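You operate a simulated robot arm through the tools that you are given. There is no shell and no other tool.

The job below is to be done with a simulated robot arm. You get a single attempt, and the scene is never put back.

## Task
Lay the red slip on the clamp board and clamp the row tight.
Fine: push the stop up tight and shut both clamps; leave the lock knob.
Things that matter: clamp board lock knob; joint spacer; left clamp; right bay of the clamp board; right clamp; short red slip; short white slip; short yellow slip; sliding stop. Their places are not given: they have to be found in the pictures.

Only the result counts: the job must be done as asked and must still hold three seconds after the hand-in. Knocking over, shifting, dropping, spilling or breaking anything else fails it.

## Robot
A 7-joint arm with a two-finger parallel gripper, fixed in place. Base frame: the origin is at the foot of the arm, x ahead of it, y to its left, z up; the work surface is at about z = 0. Readings come in mm, rad, newtons and seconds.
With the tool pointing down near the work surface it reaches from about 260 to 680 mm from the base axis. Its first joint turns from -2.897 to 2.897 rad. Payload 2.5 kg.
The TCP is the grasp point between the finger pads, 30 mm short of the fingertips. In the tool frame z runs along the fingers and y along their closing line. Largest opening 94 mm; finger width 28, thickness 10; the body of the gripper, 50 by 96 mm, starts 55 mm behind the TCP.
Orientation is that of the tool frame in the base frame, as a unit quaternion [w, x, y, z]. With the fingers straight down and closing along the base's y, the tool's x points along the base's -x, its y along +y and its z along -z.

## Interface
- The arm moves only by the tool nudge_tool. Its argument "plan" is a list of rows, each a list of 3 entries, a list of its own where there are three numbers: the gripper command, from -1 (fully open) to 1 (shut), values between in proportion, then the shift along the tool's x, y, z in mm, then the turn, a rotation vector about the tool's x, y, z in rad. In form: [[claw, [x, y, z], [wx, wy, wz]], ...]. A call has 1 to 20 rows; each row shifts and turns the commanded pose from where the row before left it, along the tool's axes as they then stand. Each row takes 0.2 s and may step no farther than 50 mm and 0.15 rad from the row before; otherwise, or with a gripper value out of range, the whole call is refused. Where a pose cannot be reached the arm comes as near as it can. A force on the tool above 60 N (or 10 N above the force at the start of the call, whichever is more), or a blocked arm, ends the call early, and 0.2 s more pass. Each finger travels about 72 mm/s and halts on what it meets, pressing with about 26 N; the grip force reading is that of the motor and also rises with nothing between the fingers. The clock runs only during rows and for 0.2 s after the last one: add rows that do not move to give the fingers time. The reply holds the time, the measured pose of the TCP, the force on the tool along the base axes, the opening and the grip force, in the units named above and with some noise, with the torque about the TCP (base axes, N m) and any sound that the robot's microphone picked up.
- Cameras (640 x 400 px; columns grow to the right, rows downward): "scene" is fixed at [231.1, 505, 744.5]; the picture's right is [-0.77, -0.64, 0.00], its down [-0.53, 0.64, -0.56] and it looks along [0.35, -0.43, -0.83] (base axes); focal length 323 px, centre (320, 200). "wrist" rides on the gripper at [76, 14, -102] in the tool frame; the picture's right is [-0.18, 0.98, 0.00], its down [-0.75, -0.14, -0.64] and it looks along [-0.63, -0.12, 0.77] (tool axes); focal length 243 px, centre (320, 200).
- camera(camera): a new picture of that camera. No time passes.
- pixel_to_xyz(camera, pixels): for up to 12 pixels [column, row] of the newest picture of that camera ("zoom" is the newest enlarged one), the place [x, y, z] in the base frame of the surface seen there, good to about 2 mm, but the place of the scene camera against the robot may be out by one fixed shift of up to 18 mm in any direction. No time passes.
- zoom(camera, box): a new picture of the part [left, top, right, bottom] of that camera's present view, enlarged. No time passes.
- finish_job(): hands the job in; it is judged then, once.

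Open the gripper and draw the arm clear of the work before you hand the job in, unless the task says otherwise.

The tools are called as name(argument=value, ...) on one line, values as JSON. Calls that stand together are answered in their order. nudge_tool: Moves the arm, as the interface text tells. Its arguments: {"type":"object","properties":{"plan":{"type":"array"}},"required":["plan"]} The other tools are called the same way: camera (camera) takes a picture; pixel_to_xyz (camera, pixels) gives the place of the surface under pixels of a picture; zoom (camera, box) takes an enlarged picture of a part of a camera's view; finish_job () hands the job in.

At the start:

```text
time: 0.0
tool_pos: [402.9, 153.3, 280.8]
tool_rot: [0.0, 0.0, 1.0, 0.0]
wrist_force: [0.3, -0.4, -0.2]
moment: [0.05, 0.03, 0.0]
finger_gap: 94.0
gripper_force: 0.0
```

scene: 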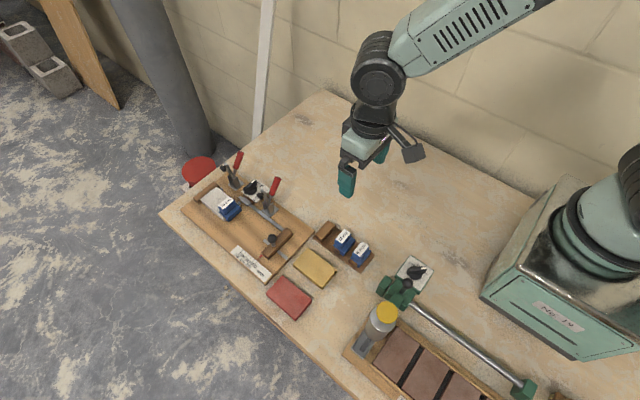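
wrist: 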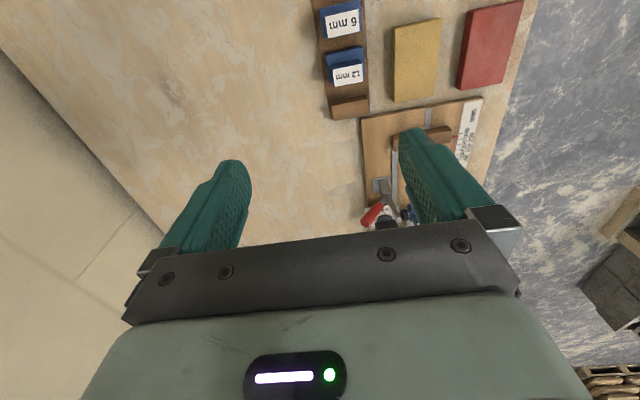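

The scene shows the clamp board around pixel (245,225), with loose red (290,297) and yellow (315,266) slips near it. I'll zoom in on the board to identify each part.

zoom(camera="scene", box=[160, 140, 320, 290])

zoom(camera="scene", box=[230, 200, 400, 330])

zoom(camera="scene", box=[330, 240, 560, 400])

```text
2.67 times, centred on (240, 215) of scene
```

zoom: 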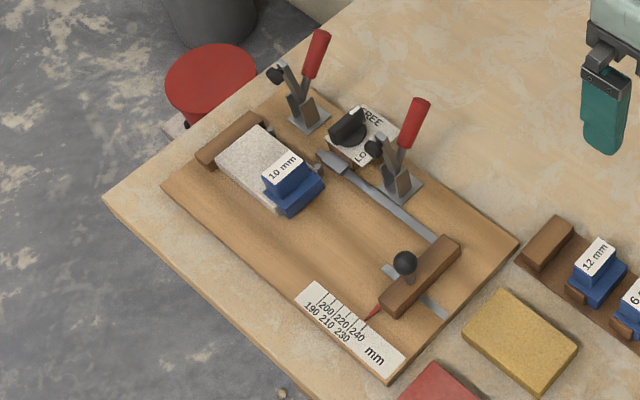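

```text
3.08 times, centred on (315, 265) of scene
```

zoom: 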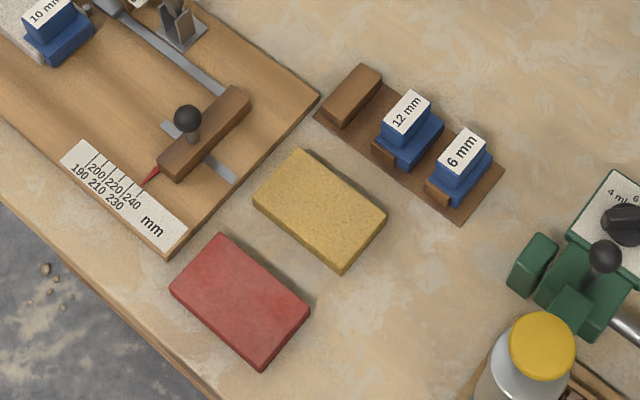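

```text
2.50 times, centred on (445, 320) of scene
```

zoom: 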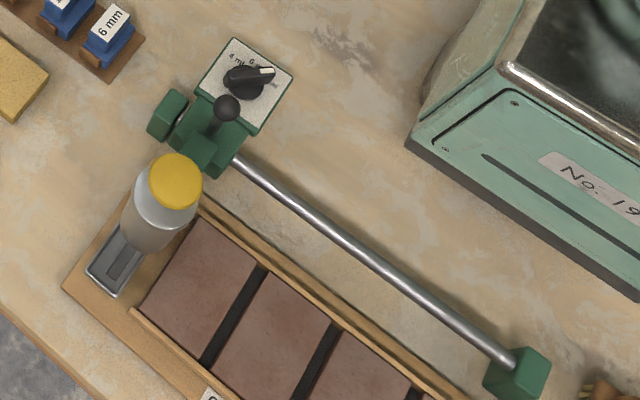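

The board holds the white slip against the left fence with a blue 10 mm spacer next to it, then the stop on its rail; the knob sits between the clamps. I'll take larger zooms of these and measure points.

zoom(camera="scene", box=[180, 140, 290, 220])

zoom(camera="scene", box=[220, 200, 320, 290])

zoom(camera="wrist", box=[300, 0, 540, 240])

```text
5.00 times, centred on (235, 180) of scene
```

zoom: 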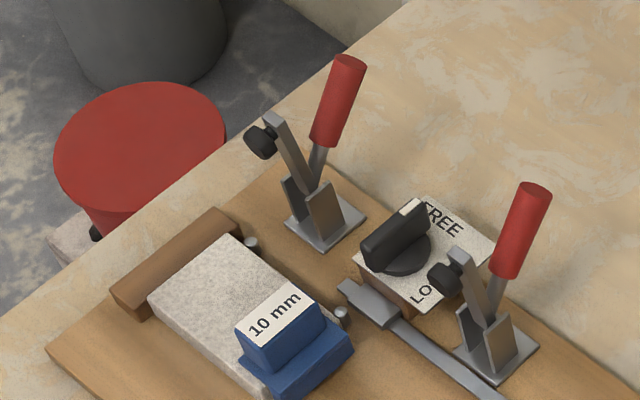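

```text
4.44 times, centred on (270, 245) of scene
```

zoom: 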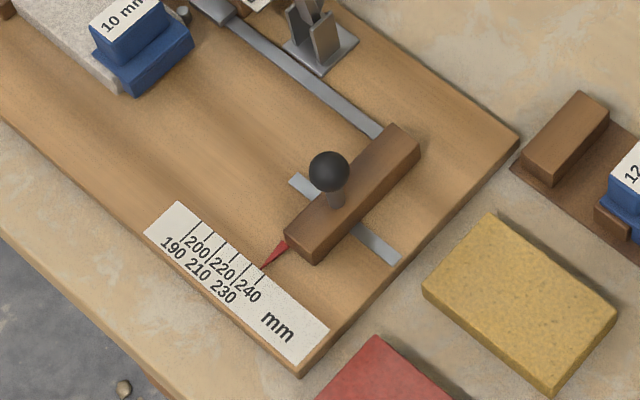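

```text
1.67 times, centred on (420, 120) of wrist
```

zoom: 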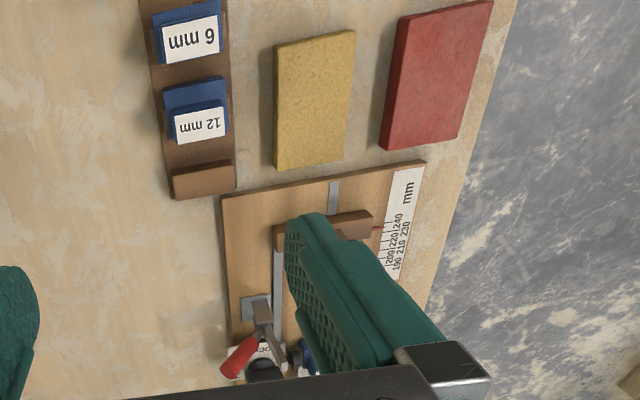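

The knob's white-marked end points to FREE, so the stop should slide. Now I'll measure points on the board, slips and clamps with a fresh zoom of the board.

zoom(camera="scene", box=[160, 140, 320, 240])

```text
4.00 times, centred on (240, 190) of scene
```

zoom: 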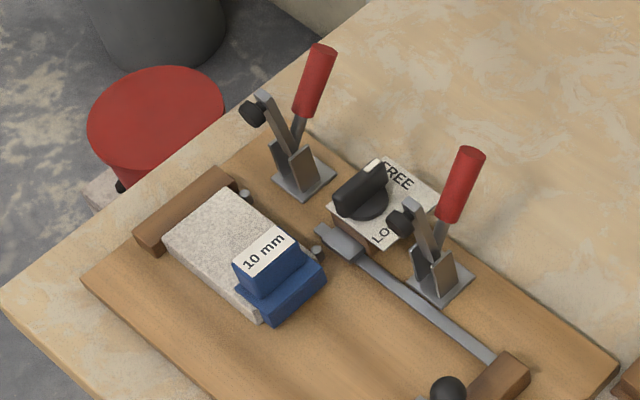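

I'll query the fence, white slip corners, spacer, clamp handles and pads in this zoom (e.g. fence end (150,245), slip corners (165,238), (228,190), handle tops (322,50), (470,155)).

pixel_to_xyz(camera="zoom", pixels=[[145, 232], [225, 175], [168, 238], [228, 192], [262, 262], [290, 268], [322, 52], [304, 105], [469, 155], [446, 212], [250, 112], [400, 220]])

pixel_to_xyz(camera="scene", pixels=[[286, 276], [312, 296], [294, 317], [268, 296], [290, 297], [310, 247], [336, 267], [317, 285], [292, 264], [272, 240], [281, 245], [265, 255]])

```text
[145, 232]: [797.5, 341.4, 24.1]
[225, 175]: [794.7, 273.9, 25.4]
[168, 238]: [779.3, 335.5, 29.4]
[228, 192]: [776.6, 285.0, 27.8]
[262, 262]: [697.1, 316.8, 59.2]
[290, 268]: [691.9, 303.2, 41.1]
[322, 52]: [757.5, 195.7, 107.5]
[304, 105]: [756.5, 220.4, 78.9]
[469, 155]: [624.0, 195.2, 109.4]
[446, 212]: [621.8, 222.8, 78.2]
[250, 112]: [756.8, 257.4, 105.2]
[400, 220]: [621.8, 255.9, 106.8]
```

```text
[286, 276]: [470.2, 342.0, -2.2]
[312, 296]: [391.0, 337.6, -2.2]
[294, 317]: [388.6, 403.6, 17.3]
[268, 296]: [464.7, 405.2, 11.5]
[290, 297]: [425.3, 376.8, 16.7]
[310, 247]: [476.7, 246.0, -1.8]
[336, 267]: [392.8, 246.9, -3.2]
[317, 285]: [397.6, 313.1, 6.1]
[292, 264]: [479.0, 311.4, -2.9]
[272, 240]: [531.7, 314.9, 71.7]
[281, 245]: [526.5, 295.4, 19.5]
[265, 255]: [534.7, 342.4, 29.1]
```

The scene camera may be shifted, so I'll measure the same things from the wrist camera's current picture (red slip around (490,45), yellow (416,60), stop (440,135)).

zoom(camera="wrist", box=[340, 0, 540, 125])

```text
3.20 times, centred on (440, 62) of wrist
```

zoom: 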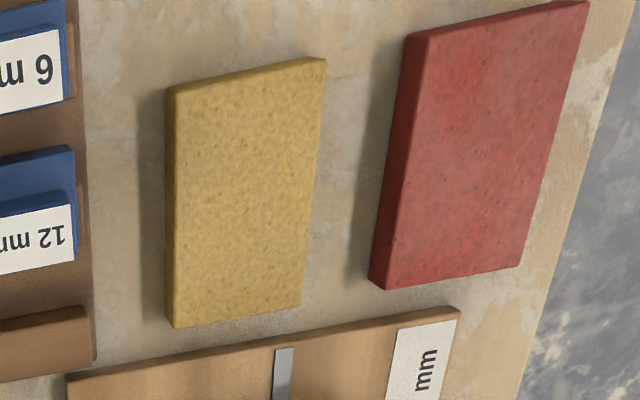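

I'll query the red slip's top corners (425,42), (580,8), (515,262), (392,282), its left face, and yellow corners, table, and board edge in this zoom.

pixel_to_xyz(camera="zoom", pixels=[[432, 40], [580, 8], [516, 260], [394, 282], [480, 150], [178, 95], [320, 66], [298, 302], [178, 322], [340, 180], [455, 315], [75, 380]])

pixel_to_xyz(camera="scene", pixels=[[284, 277], [308, 297], [292, 315], [269, 293], [329, 300], [312, 251], [334, 268], [316, 282], [294, 263], [315, 265], [330, 330], [350, 290]])

```text
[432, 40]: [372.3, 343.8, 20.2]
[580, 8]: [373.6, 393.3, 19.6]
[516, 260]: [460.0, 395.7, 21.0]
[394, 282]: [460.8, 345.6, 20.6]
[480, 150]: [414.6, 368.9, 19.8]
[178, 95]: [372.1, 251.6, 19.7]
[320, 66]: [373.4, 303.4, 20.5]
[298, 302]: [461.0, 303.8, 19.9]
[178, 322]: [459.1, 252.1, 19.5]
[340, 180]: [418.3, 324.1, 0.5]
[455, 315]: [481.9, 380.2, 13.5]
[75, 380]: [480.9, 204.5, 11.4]
```

```text
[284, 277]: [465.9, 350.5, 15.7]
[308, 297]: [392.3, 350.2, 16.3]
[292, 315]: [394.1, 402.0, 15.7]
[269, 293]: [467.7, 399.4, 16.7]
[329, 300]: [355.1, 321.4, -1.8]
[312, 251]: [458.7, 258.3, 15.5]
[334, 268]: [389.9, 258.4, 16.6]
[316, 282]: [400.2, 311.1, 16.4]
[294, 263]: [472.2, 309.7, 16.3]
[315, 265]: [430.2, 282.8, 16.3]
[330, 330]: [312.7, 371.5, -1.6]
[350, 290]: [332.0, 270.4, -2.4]
```

Wrist measurements: red slip x 372–461, y 344–396, top z≈20 (about 90×52×20), scene camera is off by about (+6,+6,−3). I'll move high above the board to look at it with the wrist camera.

nudge_tool(plan=[[-1, [-40, 20, -10], [0, 0, 0]], [-1, [-40, 20, -10], [0, 0, 0]], [-1, [-40, 20, 0], [0, 0, 0]], [-1, [-40, 20, 0], [0, 0, 0]], [-1, [-40, 20, 0], [0, 0, 0]], [-1, [-20, 0, 0], [0, 0, 0]], [-1, [0, 0, 0], [0, 0, 0]]])

camera(camera="wrist")

```text
time: 1.6
tool_pos: [621.7, 253.8, 299.9]
tool_rot: [-0.001, 0.0, 1.0, 0.0]
wrist_force: [-0.4, -0.4, -0.3]
moment: [0.0, 0.03, -0.03]
finger_gap: 93.8
gripper_force: 0.0
```

```text
taken
```

wrist: 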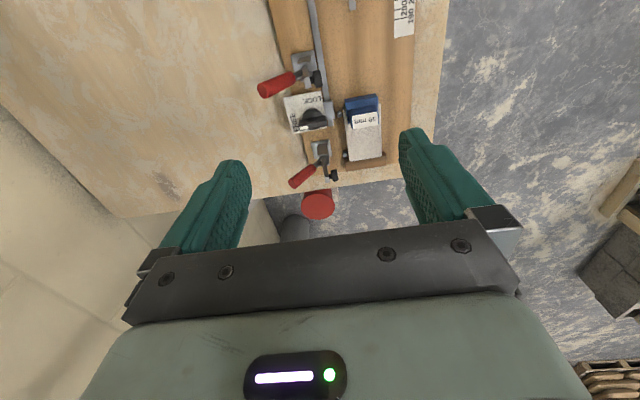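

The far half of the board is clearly visible now: clamps at (290,80) and (310,165), knob (312,118), white slip (365,140). I'll zoom in there.

zoom(camera="wrist", box=[240, 80, 420, 220])

zoom(camera="wrist", box=[240, 0, 440, 125])

```text
2.86 times, centred on (330, 150) of wrist
```

zoom: 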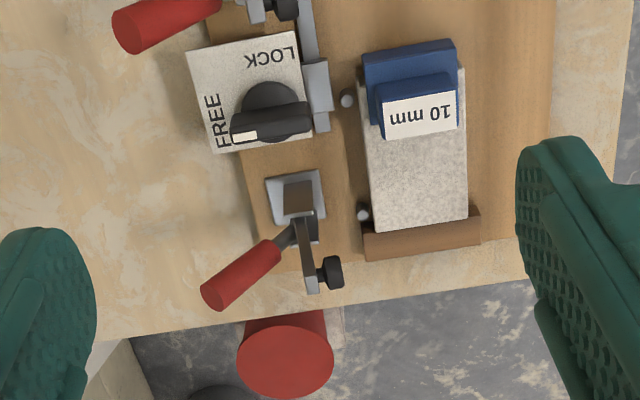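

```text
3.20 times, centred on (340, 62) of wrist
```

zoom: 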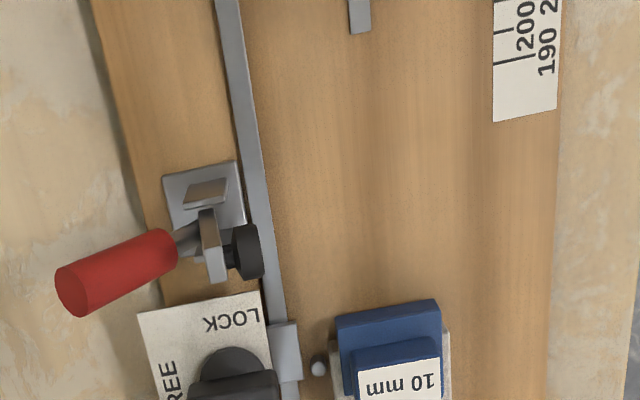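

I'll query the wrist zoom: knob region, clamp bases, pads, handle ends, spacer, pins, and board surface.

pixel_to_xyz(camera="zoom", pixels=[[75, 290], [160, 250], [210, 245], [248, 250], [180, 190], [235, 220], [345, 312], [435, 305], [320, 365], [400, 200], [290, 330], [440, 380]])

zoom(camera="wrist", box=[290, 90, 410, 200])

```text
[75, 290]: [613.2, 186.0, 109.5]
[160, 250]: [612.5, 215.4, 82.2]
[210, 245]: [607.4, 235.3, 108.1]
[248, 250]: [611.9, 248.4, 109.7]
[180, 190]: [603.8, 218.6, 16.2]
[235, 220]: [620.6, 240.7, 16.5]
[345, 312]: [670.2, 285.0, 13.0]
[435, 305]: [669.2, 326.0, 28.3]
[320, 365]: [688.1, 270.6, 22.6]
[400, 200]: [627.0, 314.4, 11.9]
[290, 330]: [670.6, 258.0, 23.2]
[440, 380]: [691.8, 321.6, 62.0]
```

```text
3.64 times, centred on (350, 145) of wrist
```

zoom: 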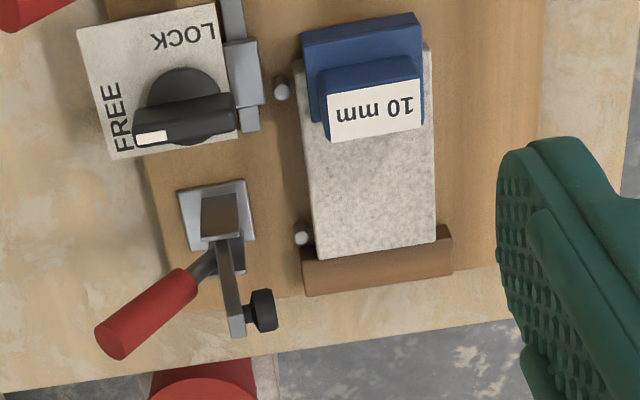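

Next, the same points for the left clamp, spacer and white slip in the newest zoom.

pixel_to_xyz(camera="zoom", pixels=[[115, 335], [180, 285], [235, 320], [262, 310], [190, 215], [245, 240], [310, 248], [432, 240], [282, 92], [308, 50], [415, 20], [425, 100]])

zoom(camera="scene", box=[205, 170, 265, 230])

```text
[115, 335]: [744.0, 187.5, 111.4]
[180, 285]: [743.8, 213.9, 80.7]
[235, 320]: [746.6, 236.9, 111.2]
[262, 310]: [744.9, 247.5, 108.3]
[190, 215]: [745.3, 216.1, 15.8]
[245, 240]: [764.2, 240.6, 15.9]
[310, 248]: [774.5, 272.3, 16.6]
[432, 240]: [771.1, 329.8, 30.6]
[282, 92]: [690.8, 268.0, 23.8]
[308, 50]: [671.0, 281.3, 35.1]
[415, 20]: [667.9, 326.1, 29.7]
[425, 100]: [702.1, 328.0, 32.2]
```

```text
6.67 times, centred on (235, 200) of scene
```

zoom: 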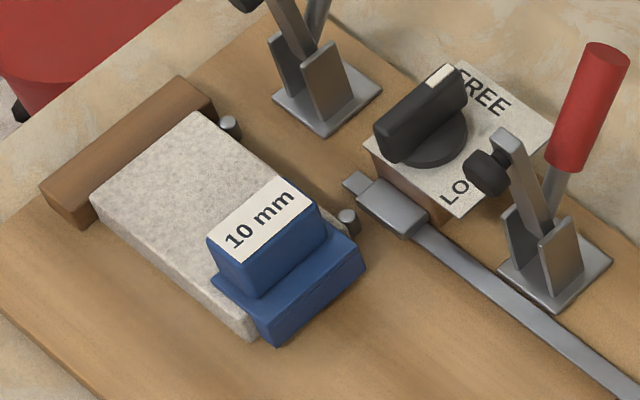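

The spacer's front face is near x≈670 and white slip's top at z≈31. I'll measure strip/rail edges, board surface and white slip's edges more finely from wrist zooms.

zoom(camera="wrist", box=[320, 80, 400, 130])

pixel_to_xyz(camera="zoom", pixels=[[100, 150], [160, 200], [200, 130], [230, 130], [460, 120], [470, 200], [480, 300], [210, 300], [200, 340], [130, 180], [550, 250], [150, 300]])

```text
8.00 times, centred on (360, 105) of wrist
```

zoom: 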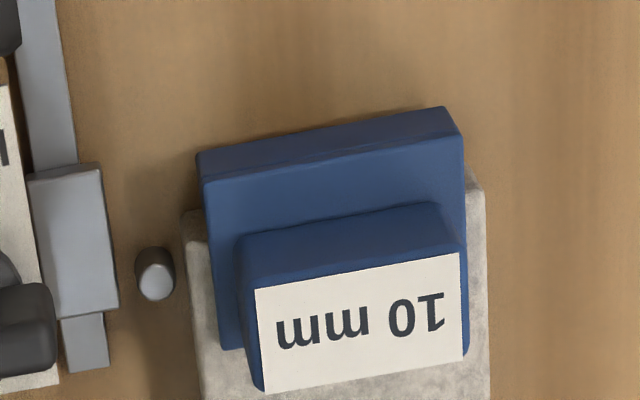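

```text
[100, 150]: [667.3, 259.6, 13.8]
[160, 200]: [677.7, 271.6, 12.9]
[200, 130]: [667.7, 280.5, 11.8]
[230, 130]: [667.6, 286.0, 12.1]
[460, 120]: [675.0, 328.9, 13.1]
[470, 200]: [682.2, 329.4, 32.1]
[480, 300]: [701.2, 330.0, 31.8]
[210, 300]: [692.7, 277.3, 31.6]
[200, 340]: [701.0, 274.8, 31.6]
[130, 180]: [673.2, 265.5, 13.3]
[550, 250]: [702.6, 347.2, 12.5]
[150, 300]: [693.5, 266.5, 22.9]
```

White slip spans y≈275–331, top z≈31.7, board surface z≈12–13. I'll query the spacer front face and flange, and strip edges.

pixel_to_xyz(camera="zoom", pixels=[[205, 160], [320, 140], [320, 150], [440, 125], [330, 180], [220, 250], [450, 200], [340, 330], [50, 100], [100, 200], [75, 130], [480, 195]])

zoom(camera="wrist", box=[270, 0, 430, 100])

```text
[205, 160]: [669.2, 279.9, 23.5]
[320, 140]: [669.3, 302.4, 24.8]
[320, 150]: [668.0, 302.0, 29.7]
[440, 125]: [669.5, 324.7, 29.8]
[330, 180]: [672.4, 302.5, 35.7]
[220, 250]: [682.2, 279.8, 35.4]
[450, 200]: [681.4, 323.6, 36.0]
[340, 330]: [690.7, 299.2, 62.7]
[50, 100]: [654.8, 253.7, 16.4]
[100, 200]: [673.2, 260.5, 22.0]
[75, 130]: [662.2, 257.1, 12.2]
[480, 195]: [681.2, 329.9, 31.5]
```

```text
4.00 times, centred on (350, 50) of wrist
```

zoom: 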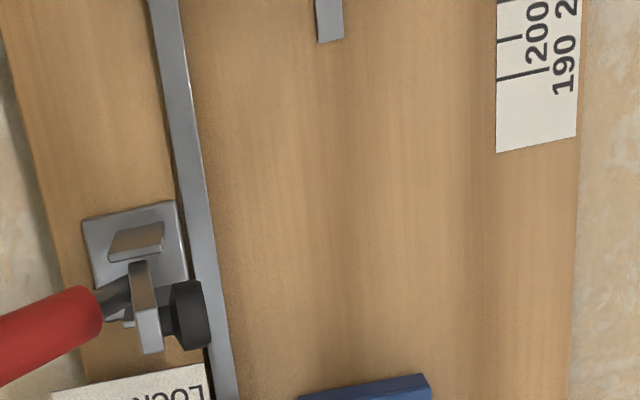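

Spacer face at x≈669, white slip end at ≈680, strip edge y≈257 (z 16). Now I'll move over to view the red slip and stop with the wrist camera.

nudge_tool(plan=[[-1, [35, 27, 10], [0, 0, 0]], [-1, [35, 27, 10], [0, 0, 0]], [-1, [36, 27, 10], [0, 0, 0]], [-1, [36, 25, 10], [0, 0, 0]], [-0.5, [0, 0, 0], [0, 0, 0]], [-0.5, [0, 0, 0], [0, 0, 0]]])

camera(camera="wrist")

```text
time: 3.0
tool_pos: [479.3, 357.8, 260.7]
tool_rot: [0.0, -0.001, 1.0, 0.0]
wrist_force: [0.6, 0.1, -0.1]
moment: [-0.02, 0.02, -0.01]
finger_gap: 70.5
gripper_force: 0.0
```

```text
taken
```

wrist: 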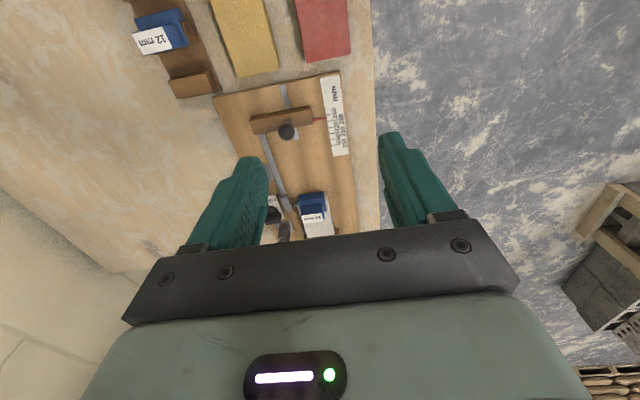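

The red slip is at (322,25), stop at (282,120). I'll zoom into both.

zoom(camera="wrist", box=[240, 60, 360, 160])

pixel_to_xyz(camera="zoom", pixels=[[70, 220], [270, 185], [80, 250], [280, 215], [180, 285], [200, 230], [150, 215], [310, 235], [345, 230], [250, 310], [200, 130], [60, 150]])

zoom(camera="wrist", box=[270, 0, 370, 70])

```text
4.00 times, centred on (300, 110) of wrist
```

zoom: 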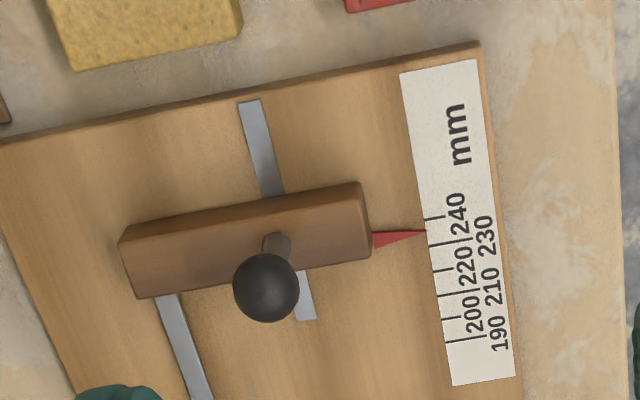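

```text
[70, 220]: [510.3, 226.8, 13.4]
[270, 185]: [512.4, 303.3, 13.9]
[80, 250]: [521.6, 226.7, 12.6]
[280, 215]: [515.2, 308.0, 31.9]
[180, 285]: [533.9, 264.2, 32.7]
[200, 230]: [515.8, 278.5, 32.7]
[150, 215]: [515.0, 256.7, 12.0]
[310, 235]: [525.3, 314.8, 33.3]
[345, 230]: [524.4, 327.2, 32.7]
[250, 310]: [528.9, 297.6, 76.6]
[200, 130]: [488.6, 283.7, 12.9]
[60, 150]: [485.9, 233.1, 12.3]
```

```text
5.71 times, centred on (320, 35) of wrist
```

zoom: 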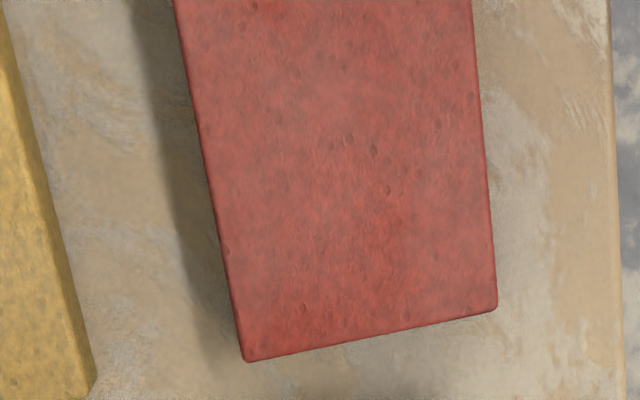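

Stop bar: x≈515–535, y≈255–333, top z≈32.7; pointer reads ≈235. Now the red slip's edges in this last zoom.

pixel_to_xyz(camera="zoom", pixels=[[247, 356], [495, 306], [197, 100], [482, 100], [222, 230], [490, 220], [345, 335], [345, 200], [85, 380], [30, 120], [180, 5], [468, 5]])

zoom(camera="scene", box=[250, 230, 350, 330])

```text
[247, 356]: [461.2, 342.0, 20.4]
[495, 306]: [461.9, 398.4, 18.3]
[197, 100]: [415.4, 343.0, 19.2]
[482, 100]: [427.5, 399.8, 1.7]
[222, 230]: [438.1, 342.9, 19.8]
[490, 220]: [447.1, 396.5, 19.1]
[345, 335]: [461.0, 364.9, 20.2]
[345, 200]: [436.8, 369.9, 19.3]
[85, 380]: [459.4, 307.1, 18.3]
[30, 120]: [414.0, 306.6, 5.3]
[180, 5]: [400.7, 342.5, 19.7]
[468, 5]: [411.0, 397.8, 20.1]
```

```text
4.00 times, centred on (300, 280) of scene
```

zoom: 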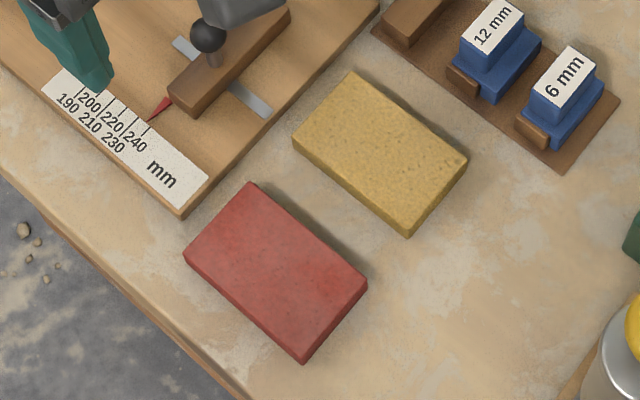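

Red slip: y 342–398, x ≈372–462, centre (417, 370); yellow's edge at y≈307. I'll grip across y at x≈398 (off-centre to the near end, so the gripper body later clears the right clamp's arm), first hovering above.

nudge_tool(plan=[[-0.5, [40, 6, 20], [0, 0, 0]], [-0.5, [41, 6.4, 20], [0, 0, 0]], [-0.5, [0, 0, 45], [0, 0, 0]], [-0.5, [0, 0, 45], [0, 0, 0]], [-0.5, [0, 0, 40], [0, 0, 0]], [-0.5, [0, 0, 0], [0, 0, 0]]])

camera(camera="wrist")

camera(camera="scene")

```text
time: 4.4
tool_pos: [398.9, 370.5, 89.4]
tool_rot: [0.0, 0.001, 1.0, 0.0]
wrist_force: [0.3, -0.6, -0.5]
moment: [0.0, -0.02, 0.02]
finger_gap: 70.6
gripper_force: 0.2
```

```text
taken
```

wrist: 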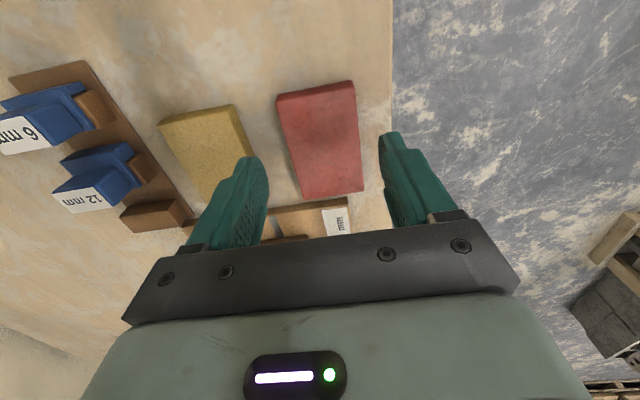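

```text
taken
```

scene: 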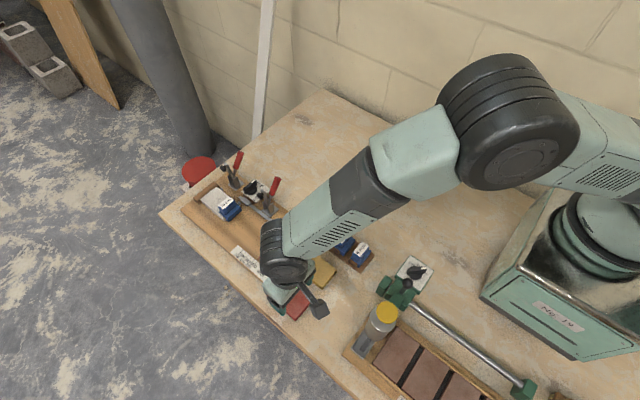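

The red slip lies between the fingers; I'll check its near edge (320,92) and far edge (330,190) from this closer view.

pixel_to_xyz(camera="wrist", pixels=[[281, 99], [352, 87], [302, 192], [360, 186], [318, 140], [238, 110], [254, 150], [375, 140]])

```text
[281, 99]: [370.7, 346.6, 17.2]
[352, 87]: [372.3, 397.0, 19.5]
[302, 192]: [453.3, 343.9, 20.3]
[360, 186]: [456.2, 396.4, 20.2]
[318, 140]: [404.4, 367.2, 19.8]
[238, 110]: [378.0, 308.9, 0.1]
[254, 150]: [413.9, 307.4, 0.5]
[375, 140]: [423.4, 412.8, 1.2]
```

Positions confirmed (x 371–461). I'll descend to z≈36 and close on the slip.

nudge_tool(plan=[[-0.5, [0, 0, 27], [0, 0, 0]], [-0.5, [0.5, 0, 26.4], [0, 0, 0]], [-0.5, [0, 0, 0], [0, 0, 0]], [1, [0, 0, 0], [0, 0, 0]], [1, [0, 0, 0], [0, 0, 0]], [1, [0, 0, 0], [0, 0, 0]]])

```text
time: 5.8
tool_pos: [398.3, 370.1, 36.0]
tool_rot: [0.0, 0.0, 1.0, 0.0]
wrist_force: [1.4, 0.1, 0.0]
moment: [0.06, 0.0, 0.02]
finger_gap: 56.3
gripper_force: 25.9
```

The fingers stopped at 56.3 mm with 25.9 N — the slip is gripped. I'll lift straight up and check.

nudge_tool(plan=[[1, [0, 0, -20], [0, 0, 0]], [1, [0, 0, -40], [0, 0, 0]], [1, [0, 0, -45], [0, 0, 0]], [1, [0, 0, -45], [0, 0, 0]], [1, [0, 0, 0], [0, 0, 0]]])

camera(camera="wrist")

```text
time: 7.0
tool_pos: [397.7, 370.4, 187.6]
tool_rot: [0.0, 0.0, 1.0, 0.0]
wrist_force: [0.6, 0.2, 0.2]
moment: [0.0, 0.01, -0.05]
finger_gap: 0.0
gripper_force: 25.8
```

```text
taken
```

wrist: 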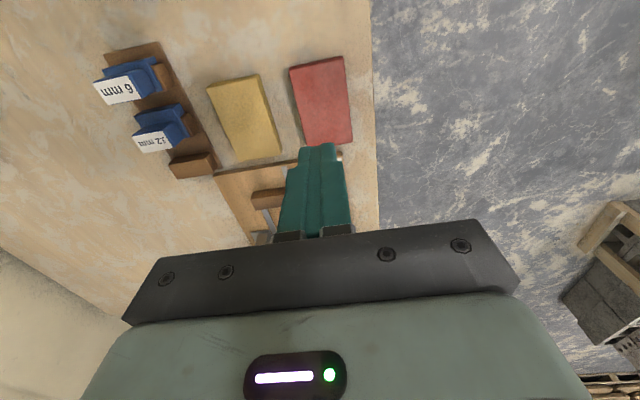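

The gripper came up empty — the slip stayed behind at (322,100). I'll check whether it has shifted.

zoom(camera="wrist", box=[200, 40, 380, 180])

pixel_to_xyz(camera="wrist", pixels=[[293, 70], [342, 60], [306, 140], [350, 138], [322, 100], [235, 105], [262, 77], [276, 150]])

zoom(camera="scene", box=[240, 220, 360, 330])

```text
2.86 times, centred on (290, 110) of wrist
```

zoom: 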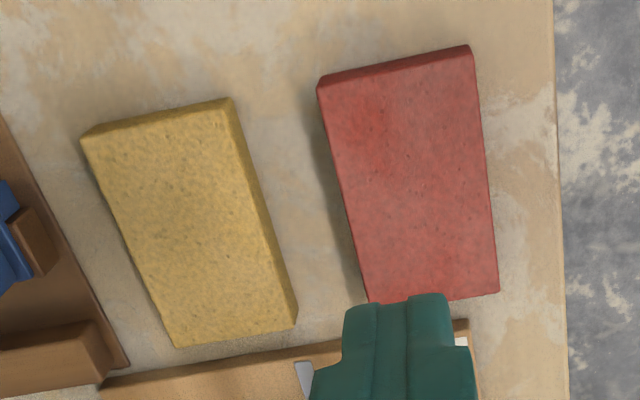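

```text
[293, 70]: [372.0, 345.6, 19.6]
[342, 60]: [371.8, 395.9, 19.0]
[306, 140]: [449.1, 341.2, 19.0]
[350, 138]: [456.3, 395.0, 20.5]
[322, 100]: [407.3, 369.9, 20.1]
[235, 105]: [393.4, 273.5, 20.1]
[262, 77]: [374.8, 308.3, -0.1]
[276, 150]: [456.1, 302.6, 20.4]
```

```text
3.64 times, centred on (300, 275) of scene
```

zoom: 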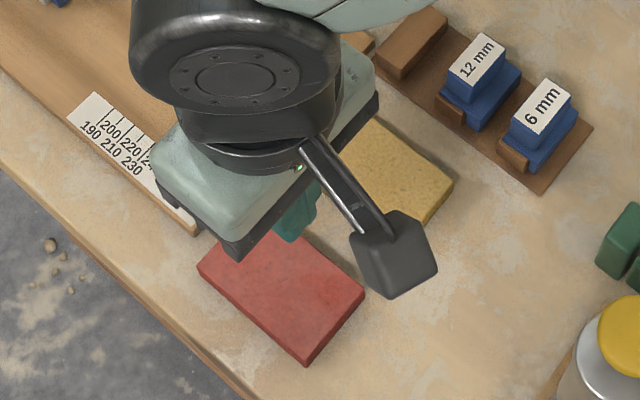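

The slip is unmoved (x 372–461, y 342–398); it just slid out of the shallow fingertip grip. I'll re-open, go deeper (tips ≈2 mm above the table), nearer to its centre, and lift slowly.

nudge_tool(plan=[[-0.5, [-5.3, 0, 0], [0, 0, 0]], [-0.5, [0, 0, 0], [0, 0, 0]], [-0.5, [0, 0, 0], [0, 0, 0]], [-0.5, [0, 0, 40], [0, 0, 0]], [-0.5, [0, 0, 40], [0, 0, 0]], [-0.5, [0, 0, 40], [0, 0, 0]], [-0.5, [0, 0, 20], [0, 0, 0]], [-0.5, [0, 0, 10], [0, 0, 0]], [-0.5, [0, 0, 5.6], [0, 0, 0]], [-0.5, [0, 0, 0], [0, 0, 0]]])

```text
time: 9.2
tool_pos: [403.0, 370.0, 32.8]
tool_rot: [0.0, 0.0, 1.0, -0.001]
wrist_force: [-0.1, -0.4, 0.2]
moment: [-0.04, 0.01, 0.02]
finger_gap: 70.5
gripper_force: 0.1
```

At z=32.8 with fingers open 70.5 mm around the slip; I'll lower 1 mm more and close, giving time to build up grip.

nudge_tool(plan=[[-0.5, [0, 0, 1], [0, 0, 0]], [1, [0, 0, 0], [0, 0, 0]], [1, [0, 0, 0], [0, 0, 0]], [1, [0, 0, 0], [0, 0, 0]], [1, [0, 0, 0], [0, 0, 0]], [1, [0, 0, 0], [0, 0, 0]]])

```text
time: 10.6
tool_pos: [403.7, 369.9, 31.5]
tool_rot: [0.0, 0.0, 1.0, 0.0]
wrist_force: [0.5, -0.2, -0.5]
moment: [0.03, -0.01, 0.03]
finger_gap: 56.4
gripper_force: 26.2
```

Gripped at 56.4 mm. Now lift slowly in 3 mm steps and watch the gap and force.

nudge_tool(plan=[[1, [0, 0, -2], [0, 0, 0]], [1, [0, 0, -2], [0, 0, 0]], [1, [0, 0, -2], [0, 0, 0]], [1, [0, 0, -2], [0, 0, 0]], [1, [0, 0, -2], [0, 0, 0]]])

camera(camera="wrist")

```text
time: 11.8
tool_pos: [403.5, 370.8, 41.5]
tool_rot: [0.0, 0.0, 1.0, -0.001]
wrist_force: [0.1, 0.7, -2.5]
moment: [0.0, 0.01, 0.03]
finger_gap: 56.6
gripper_force: 25.7
```

```text
taken
```

wrist: 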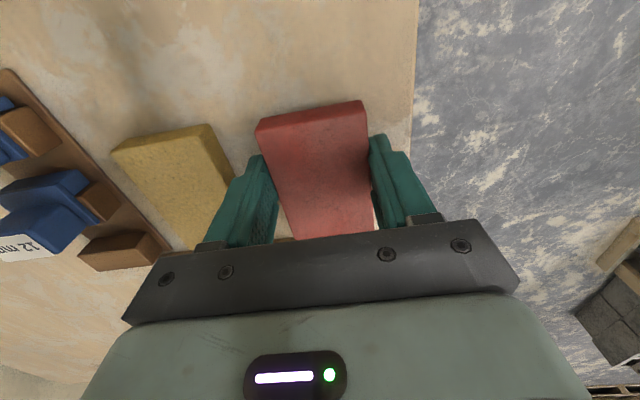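

The z-force reads −2.5 N, so the slip is being carried. I'll check its tilt by measuring the top surface.

pixel_to_xyz(camera="wrist", pixels=[[262, 128], [358, 106], [310, 130], [310, 170], [330, 210], [300, 232], [345, 225]])

zoom(camera="scene", box=[240, 230, 360, 330])

```text
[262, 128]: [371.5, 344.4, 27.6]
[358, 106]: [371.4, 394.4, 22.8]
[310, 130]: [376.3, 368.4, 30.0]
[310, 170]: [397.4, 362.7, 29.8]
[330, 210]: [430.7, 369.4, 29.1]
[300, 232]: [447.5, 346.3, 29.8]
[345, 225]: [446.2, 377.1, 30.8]
```

```text
4.00 times, centred on (300, 280) of scene
```

zoom: 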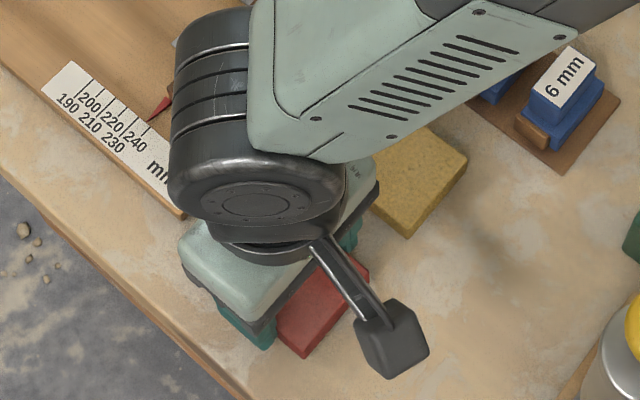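

The top is level at z≈30 — lifted cleanly by 10 mm. I'll keep lifting with gentle ramped steps to about z=135.

nudge_tool(plan=[[1, [0, 0, -3], [0, 0, 0]], [1, [0, 0, -5], [0, 0, 0]], [1, [0, 0, -7], [0, 0, 0]], [1, [0, 0, -8], [0, 0, 0]], [1, [0, 0, -8], [0, 0, 0]], [1, [0, 0, -8], [0, 0, 0]], [1, [0, 0, -8], [0, 0, 0]], [1, [0, 0, -8], [0, 0, 0]], [1, [0, 0, -8], [0, 0, 0]], [1, [0, 0, -8], [0, 0, 0]], [1, [0, 0, -8], [0, 0, 0]], [1, [0, 0, -7], [0, 0, 0]], [1, [0, 0, -5], [0, 0, 0]], [1, [0, 0, -3], [0, 0, 0]], [1, [0, 0, 0], [0, 0, 0]]])

camera(camera="wrist")

```text
time: 15.0
tool_pos: [402.8, 370.8, 134.3]
tool_rot: [0.0, 0.0, 1.0, 0.0]
wrist_force: [0.0, 1.0, -0.7]
moment: [-0.02, 0.04, 0.02]
finger_gap: 56.6
gripper_force: 25.9
```

```text
taken
```

wrist: 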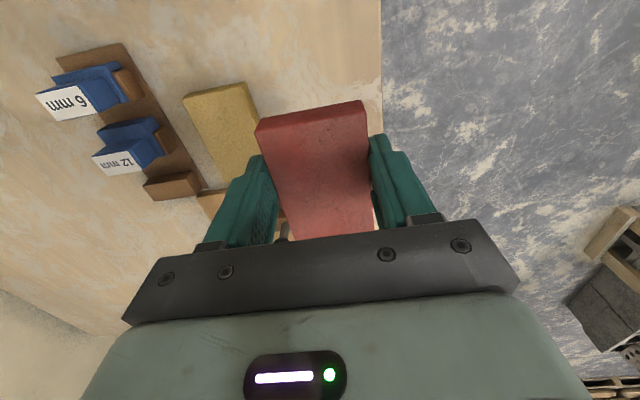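

The slip is still held level. I'll traverse slowly to above the right bay (TCP ≈ (575, 303)), staying above the stop's ball knob.

nudge_tool(plan=[[1, [-2.8, -1.1, 0], [0, 0, 0]], [1, [-5.6, -2.2, 0], [0, 0, 0]], [1, [-8.4, -3.3, 0], [0, 0, 0]], [1, [-10.24, -4.02, 0], [0, 0, 0]], [1, [-10.24, -4.02, 0], [0, 0, 0]], [1, [-10.24, -4.02, 0], [0, 0, 0]], [1, [-10.24, -4.02, 0], [0, 0, 0]], [1, [-10.24, -4.02, 0], [0, 0, 0]], [1, [-10.24, -4.02, 0], [0, 0, 0]], [1, [-10.24, -4.02, 0], [0, 0, 0]], [1, [-10.24, -4.02, 0], [0, 0, 0]], [1, [-10.24, -4.02, 0], [0, 0, 0]], [1, [-10.24, -4.02, 0], [0, 0, 0]], [1, [-10.24, -4.02, 0], [0, 0, 0]], [1, [-10.24, -4.02, 0], [0, 0, 0]], [1, [-10.24, -4.02, 0], [0, 0, 0]], [1, [-10.24, -4.02, 0], [0, 0, 0]], [1, [-8.4, -3.3, 0], [0, 0, 0]], [1, [-3.7, -1.5, 0], [0, 0, 0]], [1, [0, 0, 0], [0, 0, 0]]])

camera(camera="wrist")

camera(camera="scene")

```text
time: 19.2
tool_pos: [574.5, 302.4, 134.6]
tool_rot: [0.0, 0.0, 1.0, 0.001]
wrist_force: [0.0, 0.0, -2.9]
moment: [0.03, 0.04, 0.01]
finger_gap: 56.4
gripper_force: 26.5
```

```text
taken
```

wrist: 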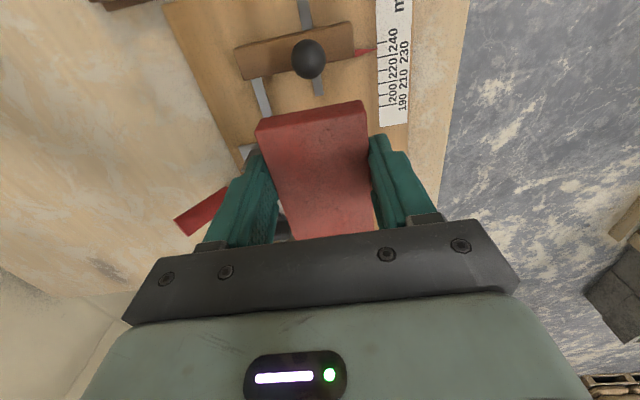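

```text
taken
```

scene: 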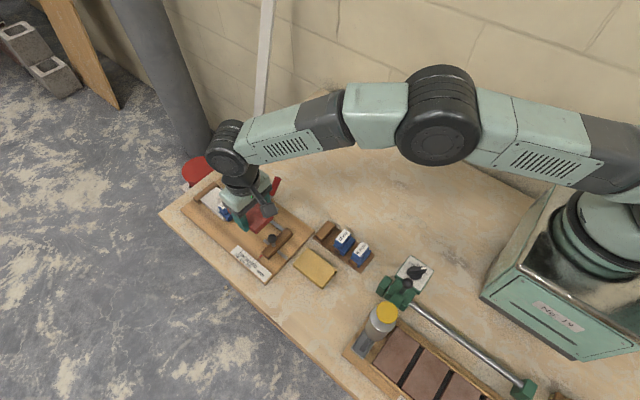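

I'm above the bay at (574.5, 302.4, 134.6). Let me measure the stop bar (face near (285,70)), ball, and slip near edge and zoom to check clearance from the right clamp.

pixel_to_xyz(camera="wrist", pixels=[[245, 75], [270, 70], [348, 48], [255, 40], [345, 28], [308, 55], [265, 125], [360, 108], [312, 85], [385, 110], [312, 145], [365, 50]])

zoom(camera="scene", box=[200, 150, 320, 260])

zoom(camera="wrist", box=[160, 0, 420, 160])

```text
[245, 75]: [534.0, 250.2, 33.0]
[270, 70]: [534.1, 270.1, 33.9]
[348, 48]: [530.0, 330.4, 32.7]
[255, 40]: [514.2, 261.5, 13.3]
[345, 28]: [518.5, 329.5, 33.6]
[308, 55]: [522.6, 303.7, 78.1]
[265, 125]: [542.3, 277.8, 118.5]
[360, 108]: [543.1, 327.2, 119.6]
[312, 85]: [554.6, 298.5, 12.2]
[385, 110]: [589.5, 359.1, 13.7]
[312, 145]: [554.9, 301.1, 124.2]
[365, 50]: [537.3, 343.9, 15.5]
```

```text
3.64 times, centred on (260, 205) of scene
```

zoom: 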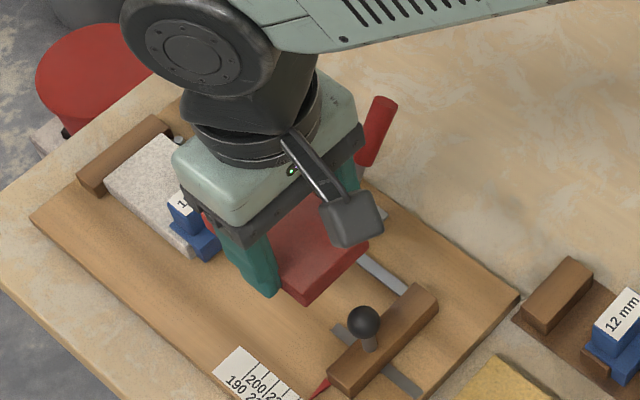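

```text
2.46 times, centred on (290, 80) of wrist
```

zoom: 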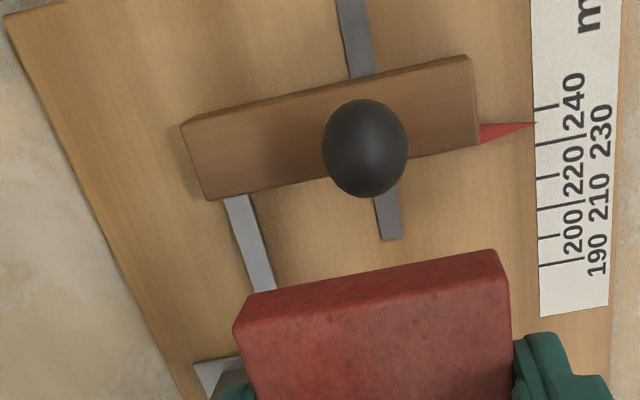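

Clearances look good: slip near edge x≈542.5 vs stop face ≈534.5. I'll shift 2 mm back toward the stop and descend slowly to just above the board.

nudge_tool(plan=[[1, [2, 0.6, 3], [0, 0, 0]], [1, [0, 0, 6], [0, 0, 0]], [1, [0, 0, 8], [0, 0, 0]], [1, [0, 0, 8], [0, 0, 0]], [1, [0, 0, 8], [0, 0, 0]], [1, [0, 0, 8], [0, 0, 0]], [1, [0, 0, 8], [0, 0, 0]], [1, [0, 0, 8], [0, 0, 0]], [1, [0, 0, 8], [0, 0, 0]], [1, [0, 0, 8], [0, 0, 0]], [1, [0, 0, 8], [0, 0, 0]], [1, [0, 0, 4], [0, 0, 0]], [1, [0, 0, 2.5], [0, 0, 0]], [1, [0, 0, 0], [0, 0, 0]]])

camera(camera="wrist")

```text
time: 22.2
tool_pos: [573.5, 303.6, 47.8]
tool_rot: [0.0, 0.0, 1.0, 0.0]
wrist_force: [-0.5, 0.6, -1.1]
moment: [0.01, 0.05, -0.07]
finger_gap: 56.4
gripper_force: 25.7
```

```text
taken
```

wrist: 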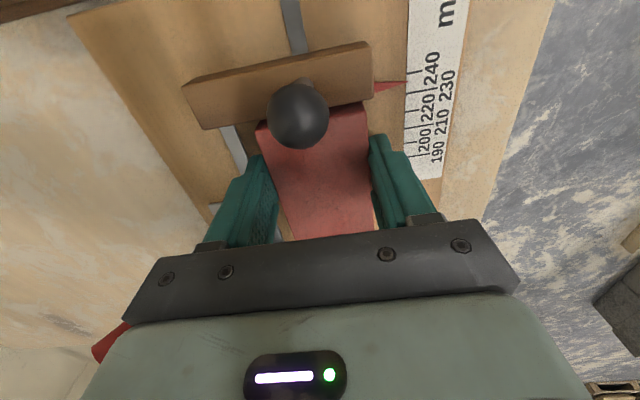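

Slip's bottom is about 4 mm above the board. I'll lower in 1 mm steps until contact shows.

nudge_tool(plan=[[1, [0, 0, 1], [0, 0, 0]], [1, [0, 0, 1], [0, 0, 0]], [1, [0, 0, 1], [0, 0, 0]], [1, [0, 0, 0.5], [0, 0, 0]], [1, [0, 0, 0], [0, 0, 0]]])

pixel_to_xyz(camera="wrist", pixels=[[262, 130], [362, 112], [320, 165], [330, 210], [300, 190]])

```text
time: 23.4
tool_pos: [574.0, 304.3, 44.1]
tool_rot: [-0.001, 0.0, 1.0, 0.0]
wrist_force: [0.4, -0.2, -1.7]
moment: [0.0, 0.04, 0.0]
finger_gap: 56.5
gripper_force: 26.1
```

```text
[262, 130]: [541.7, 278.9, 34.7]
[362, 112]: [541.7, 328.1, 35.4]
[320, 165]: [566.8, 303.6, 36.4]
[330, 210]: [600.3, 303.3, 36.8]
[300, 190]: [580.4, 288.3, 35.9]
```

Slip top should now be ≈32.3 at z=44.1, nearly seated; force still −1.7 N. A little further in 0.5 mm steps.

nudge_tool(plan=[[1, [0, 0, 0.5], [0, 0, 0]], [1, [0, 0, 0.5], [0, 0, 0]], [1, [0, 0, 0], [0, 0, 0]]])

```text
time: 24.2
tool_pos: [573.5, 303.6, 43.0]
tool_rot: [0.0, 0.001, 1.0, 0.001]
wrist_force: [-0.3, 0.3, -2.1]
moment: [0.02, 0.05, 0.02]
finger_gap: 56.4
gripper_force: 25.7
```

No contact yet at z=43.0. I'll measure the slip's top now.

camera(camera="wrist")

pixel_to_xyz(camera="wrist", pixels=[[320, 165], [330, 210], [300, 190], [345, 180], [235, 135], [180, 60], [285, 60], [390, 170]])

```text
taken
```

wrist: 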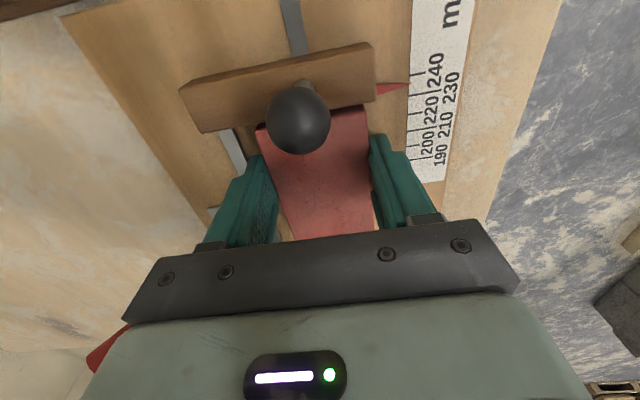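

```text
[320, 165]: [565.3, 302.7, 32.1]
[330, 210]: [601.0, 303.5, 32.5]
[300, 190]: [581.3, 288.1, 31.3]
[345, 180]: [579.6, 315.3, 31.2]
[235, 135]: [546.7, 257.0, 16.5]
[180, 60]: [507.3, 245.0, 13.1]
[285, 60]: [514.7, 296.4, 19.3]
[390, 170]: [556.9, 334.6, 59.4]
```

Top is at ≈31.8, within a fraction of a millimetre of seating. Two more 0.4 mm steps, then check force.

nudge_tool(plan=[[1, [0, 0, 0.4], [0, 0, 0]], [1, [0, 0, 0.4], [0, 0, 0]], [1, [0, 0, 0], [0, 0, 0]]])

```text
time: 25.0
tool_pos: [573.5, 304.4, 44.3]
tool_rot: [0.0, 0.0, 1.0, 0.0]
wrist_force: [-2.5, -1.1, 5.5]
moment: [-0.11, 0.09, -0.03]
finger_gap: 56.3
gripper_force: 26.2
```

Contact shows (+5.5 N). I'll release by opening to about 66 mm and then rise straight up slowly.

nudge_tool(plan=[[-0.38, [0, 0, 0], [0, 0, 0]], [-0.38, [0, 0, 0], [0, 0, 0]], [-0.38, [0, 0, 0], [0, 0, 0]], [-0.38, [0, 0, -5], [0, 0, 0]], [-0.38, [0, 0, -15], [0, 0, 0]], [-0.38, [0, 0, -30], [0, 0, 0]], [-0.38, [0, 0, -40], [0, 0, 0]], [-0.38, [0, 0, 0], [0, 0, 0]]])

camera(camera="wrist")

```text
time: 26.8
tool_pos: [573.8, 304.6, 131.8]
tool_rot: [-0.001, 0.0, 1.0, 0.001]
wrist_force: [0.5, -0.9, -0.2]
moment: [0.0, -0.02, 0.0]
finger_gap: 64.8
gripper_force: 0.0
```

```text
taken
```

wrist: 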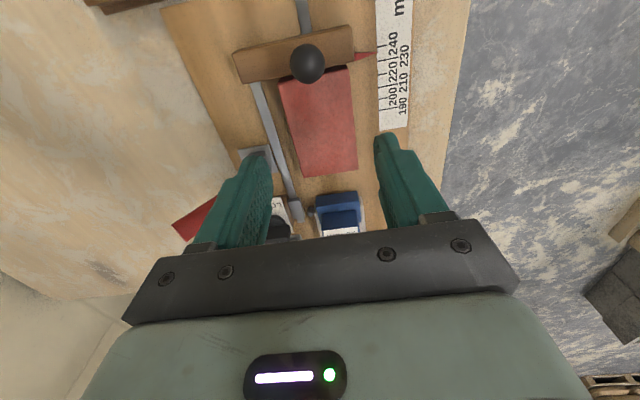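

The red slip lies flat in the right bay at (320,125). I'll measure its corners relative to the white slip/spacer and stop.

zoom(camera="wrist", box=[230, 30, 390, 240])

pixel_to_xyz(camera="wrist", pixels=[[282, 84], [345, 70], [304, 174], [356, 167], [320, 125], [318, 208], [358, 202], [245, 78], [350, 50], [305, 60], [362, 232], [310, 208]])

```text
1.90 times, centred on (310, 135) of wrist
```

zoom: 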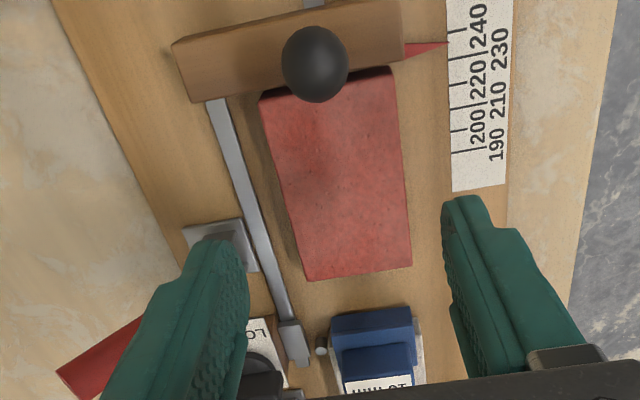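

```text
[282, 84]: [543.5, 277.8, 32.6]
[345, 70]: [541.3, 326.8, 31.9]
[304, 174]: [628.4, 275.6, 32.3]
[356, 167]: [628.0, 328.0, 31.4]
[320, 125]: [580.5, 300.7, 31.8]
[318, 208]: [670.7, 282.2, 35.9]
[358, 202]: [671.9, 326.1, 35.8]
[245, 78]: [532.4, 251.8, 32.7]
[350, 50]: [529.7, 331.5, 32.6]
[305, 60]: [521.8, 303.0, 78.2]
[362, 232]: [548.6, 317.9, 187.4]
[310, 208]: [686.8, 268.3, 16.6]
```

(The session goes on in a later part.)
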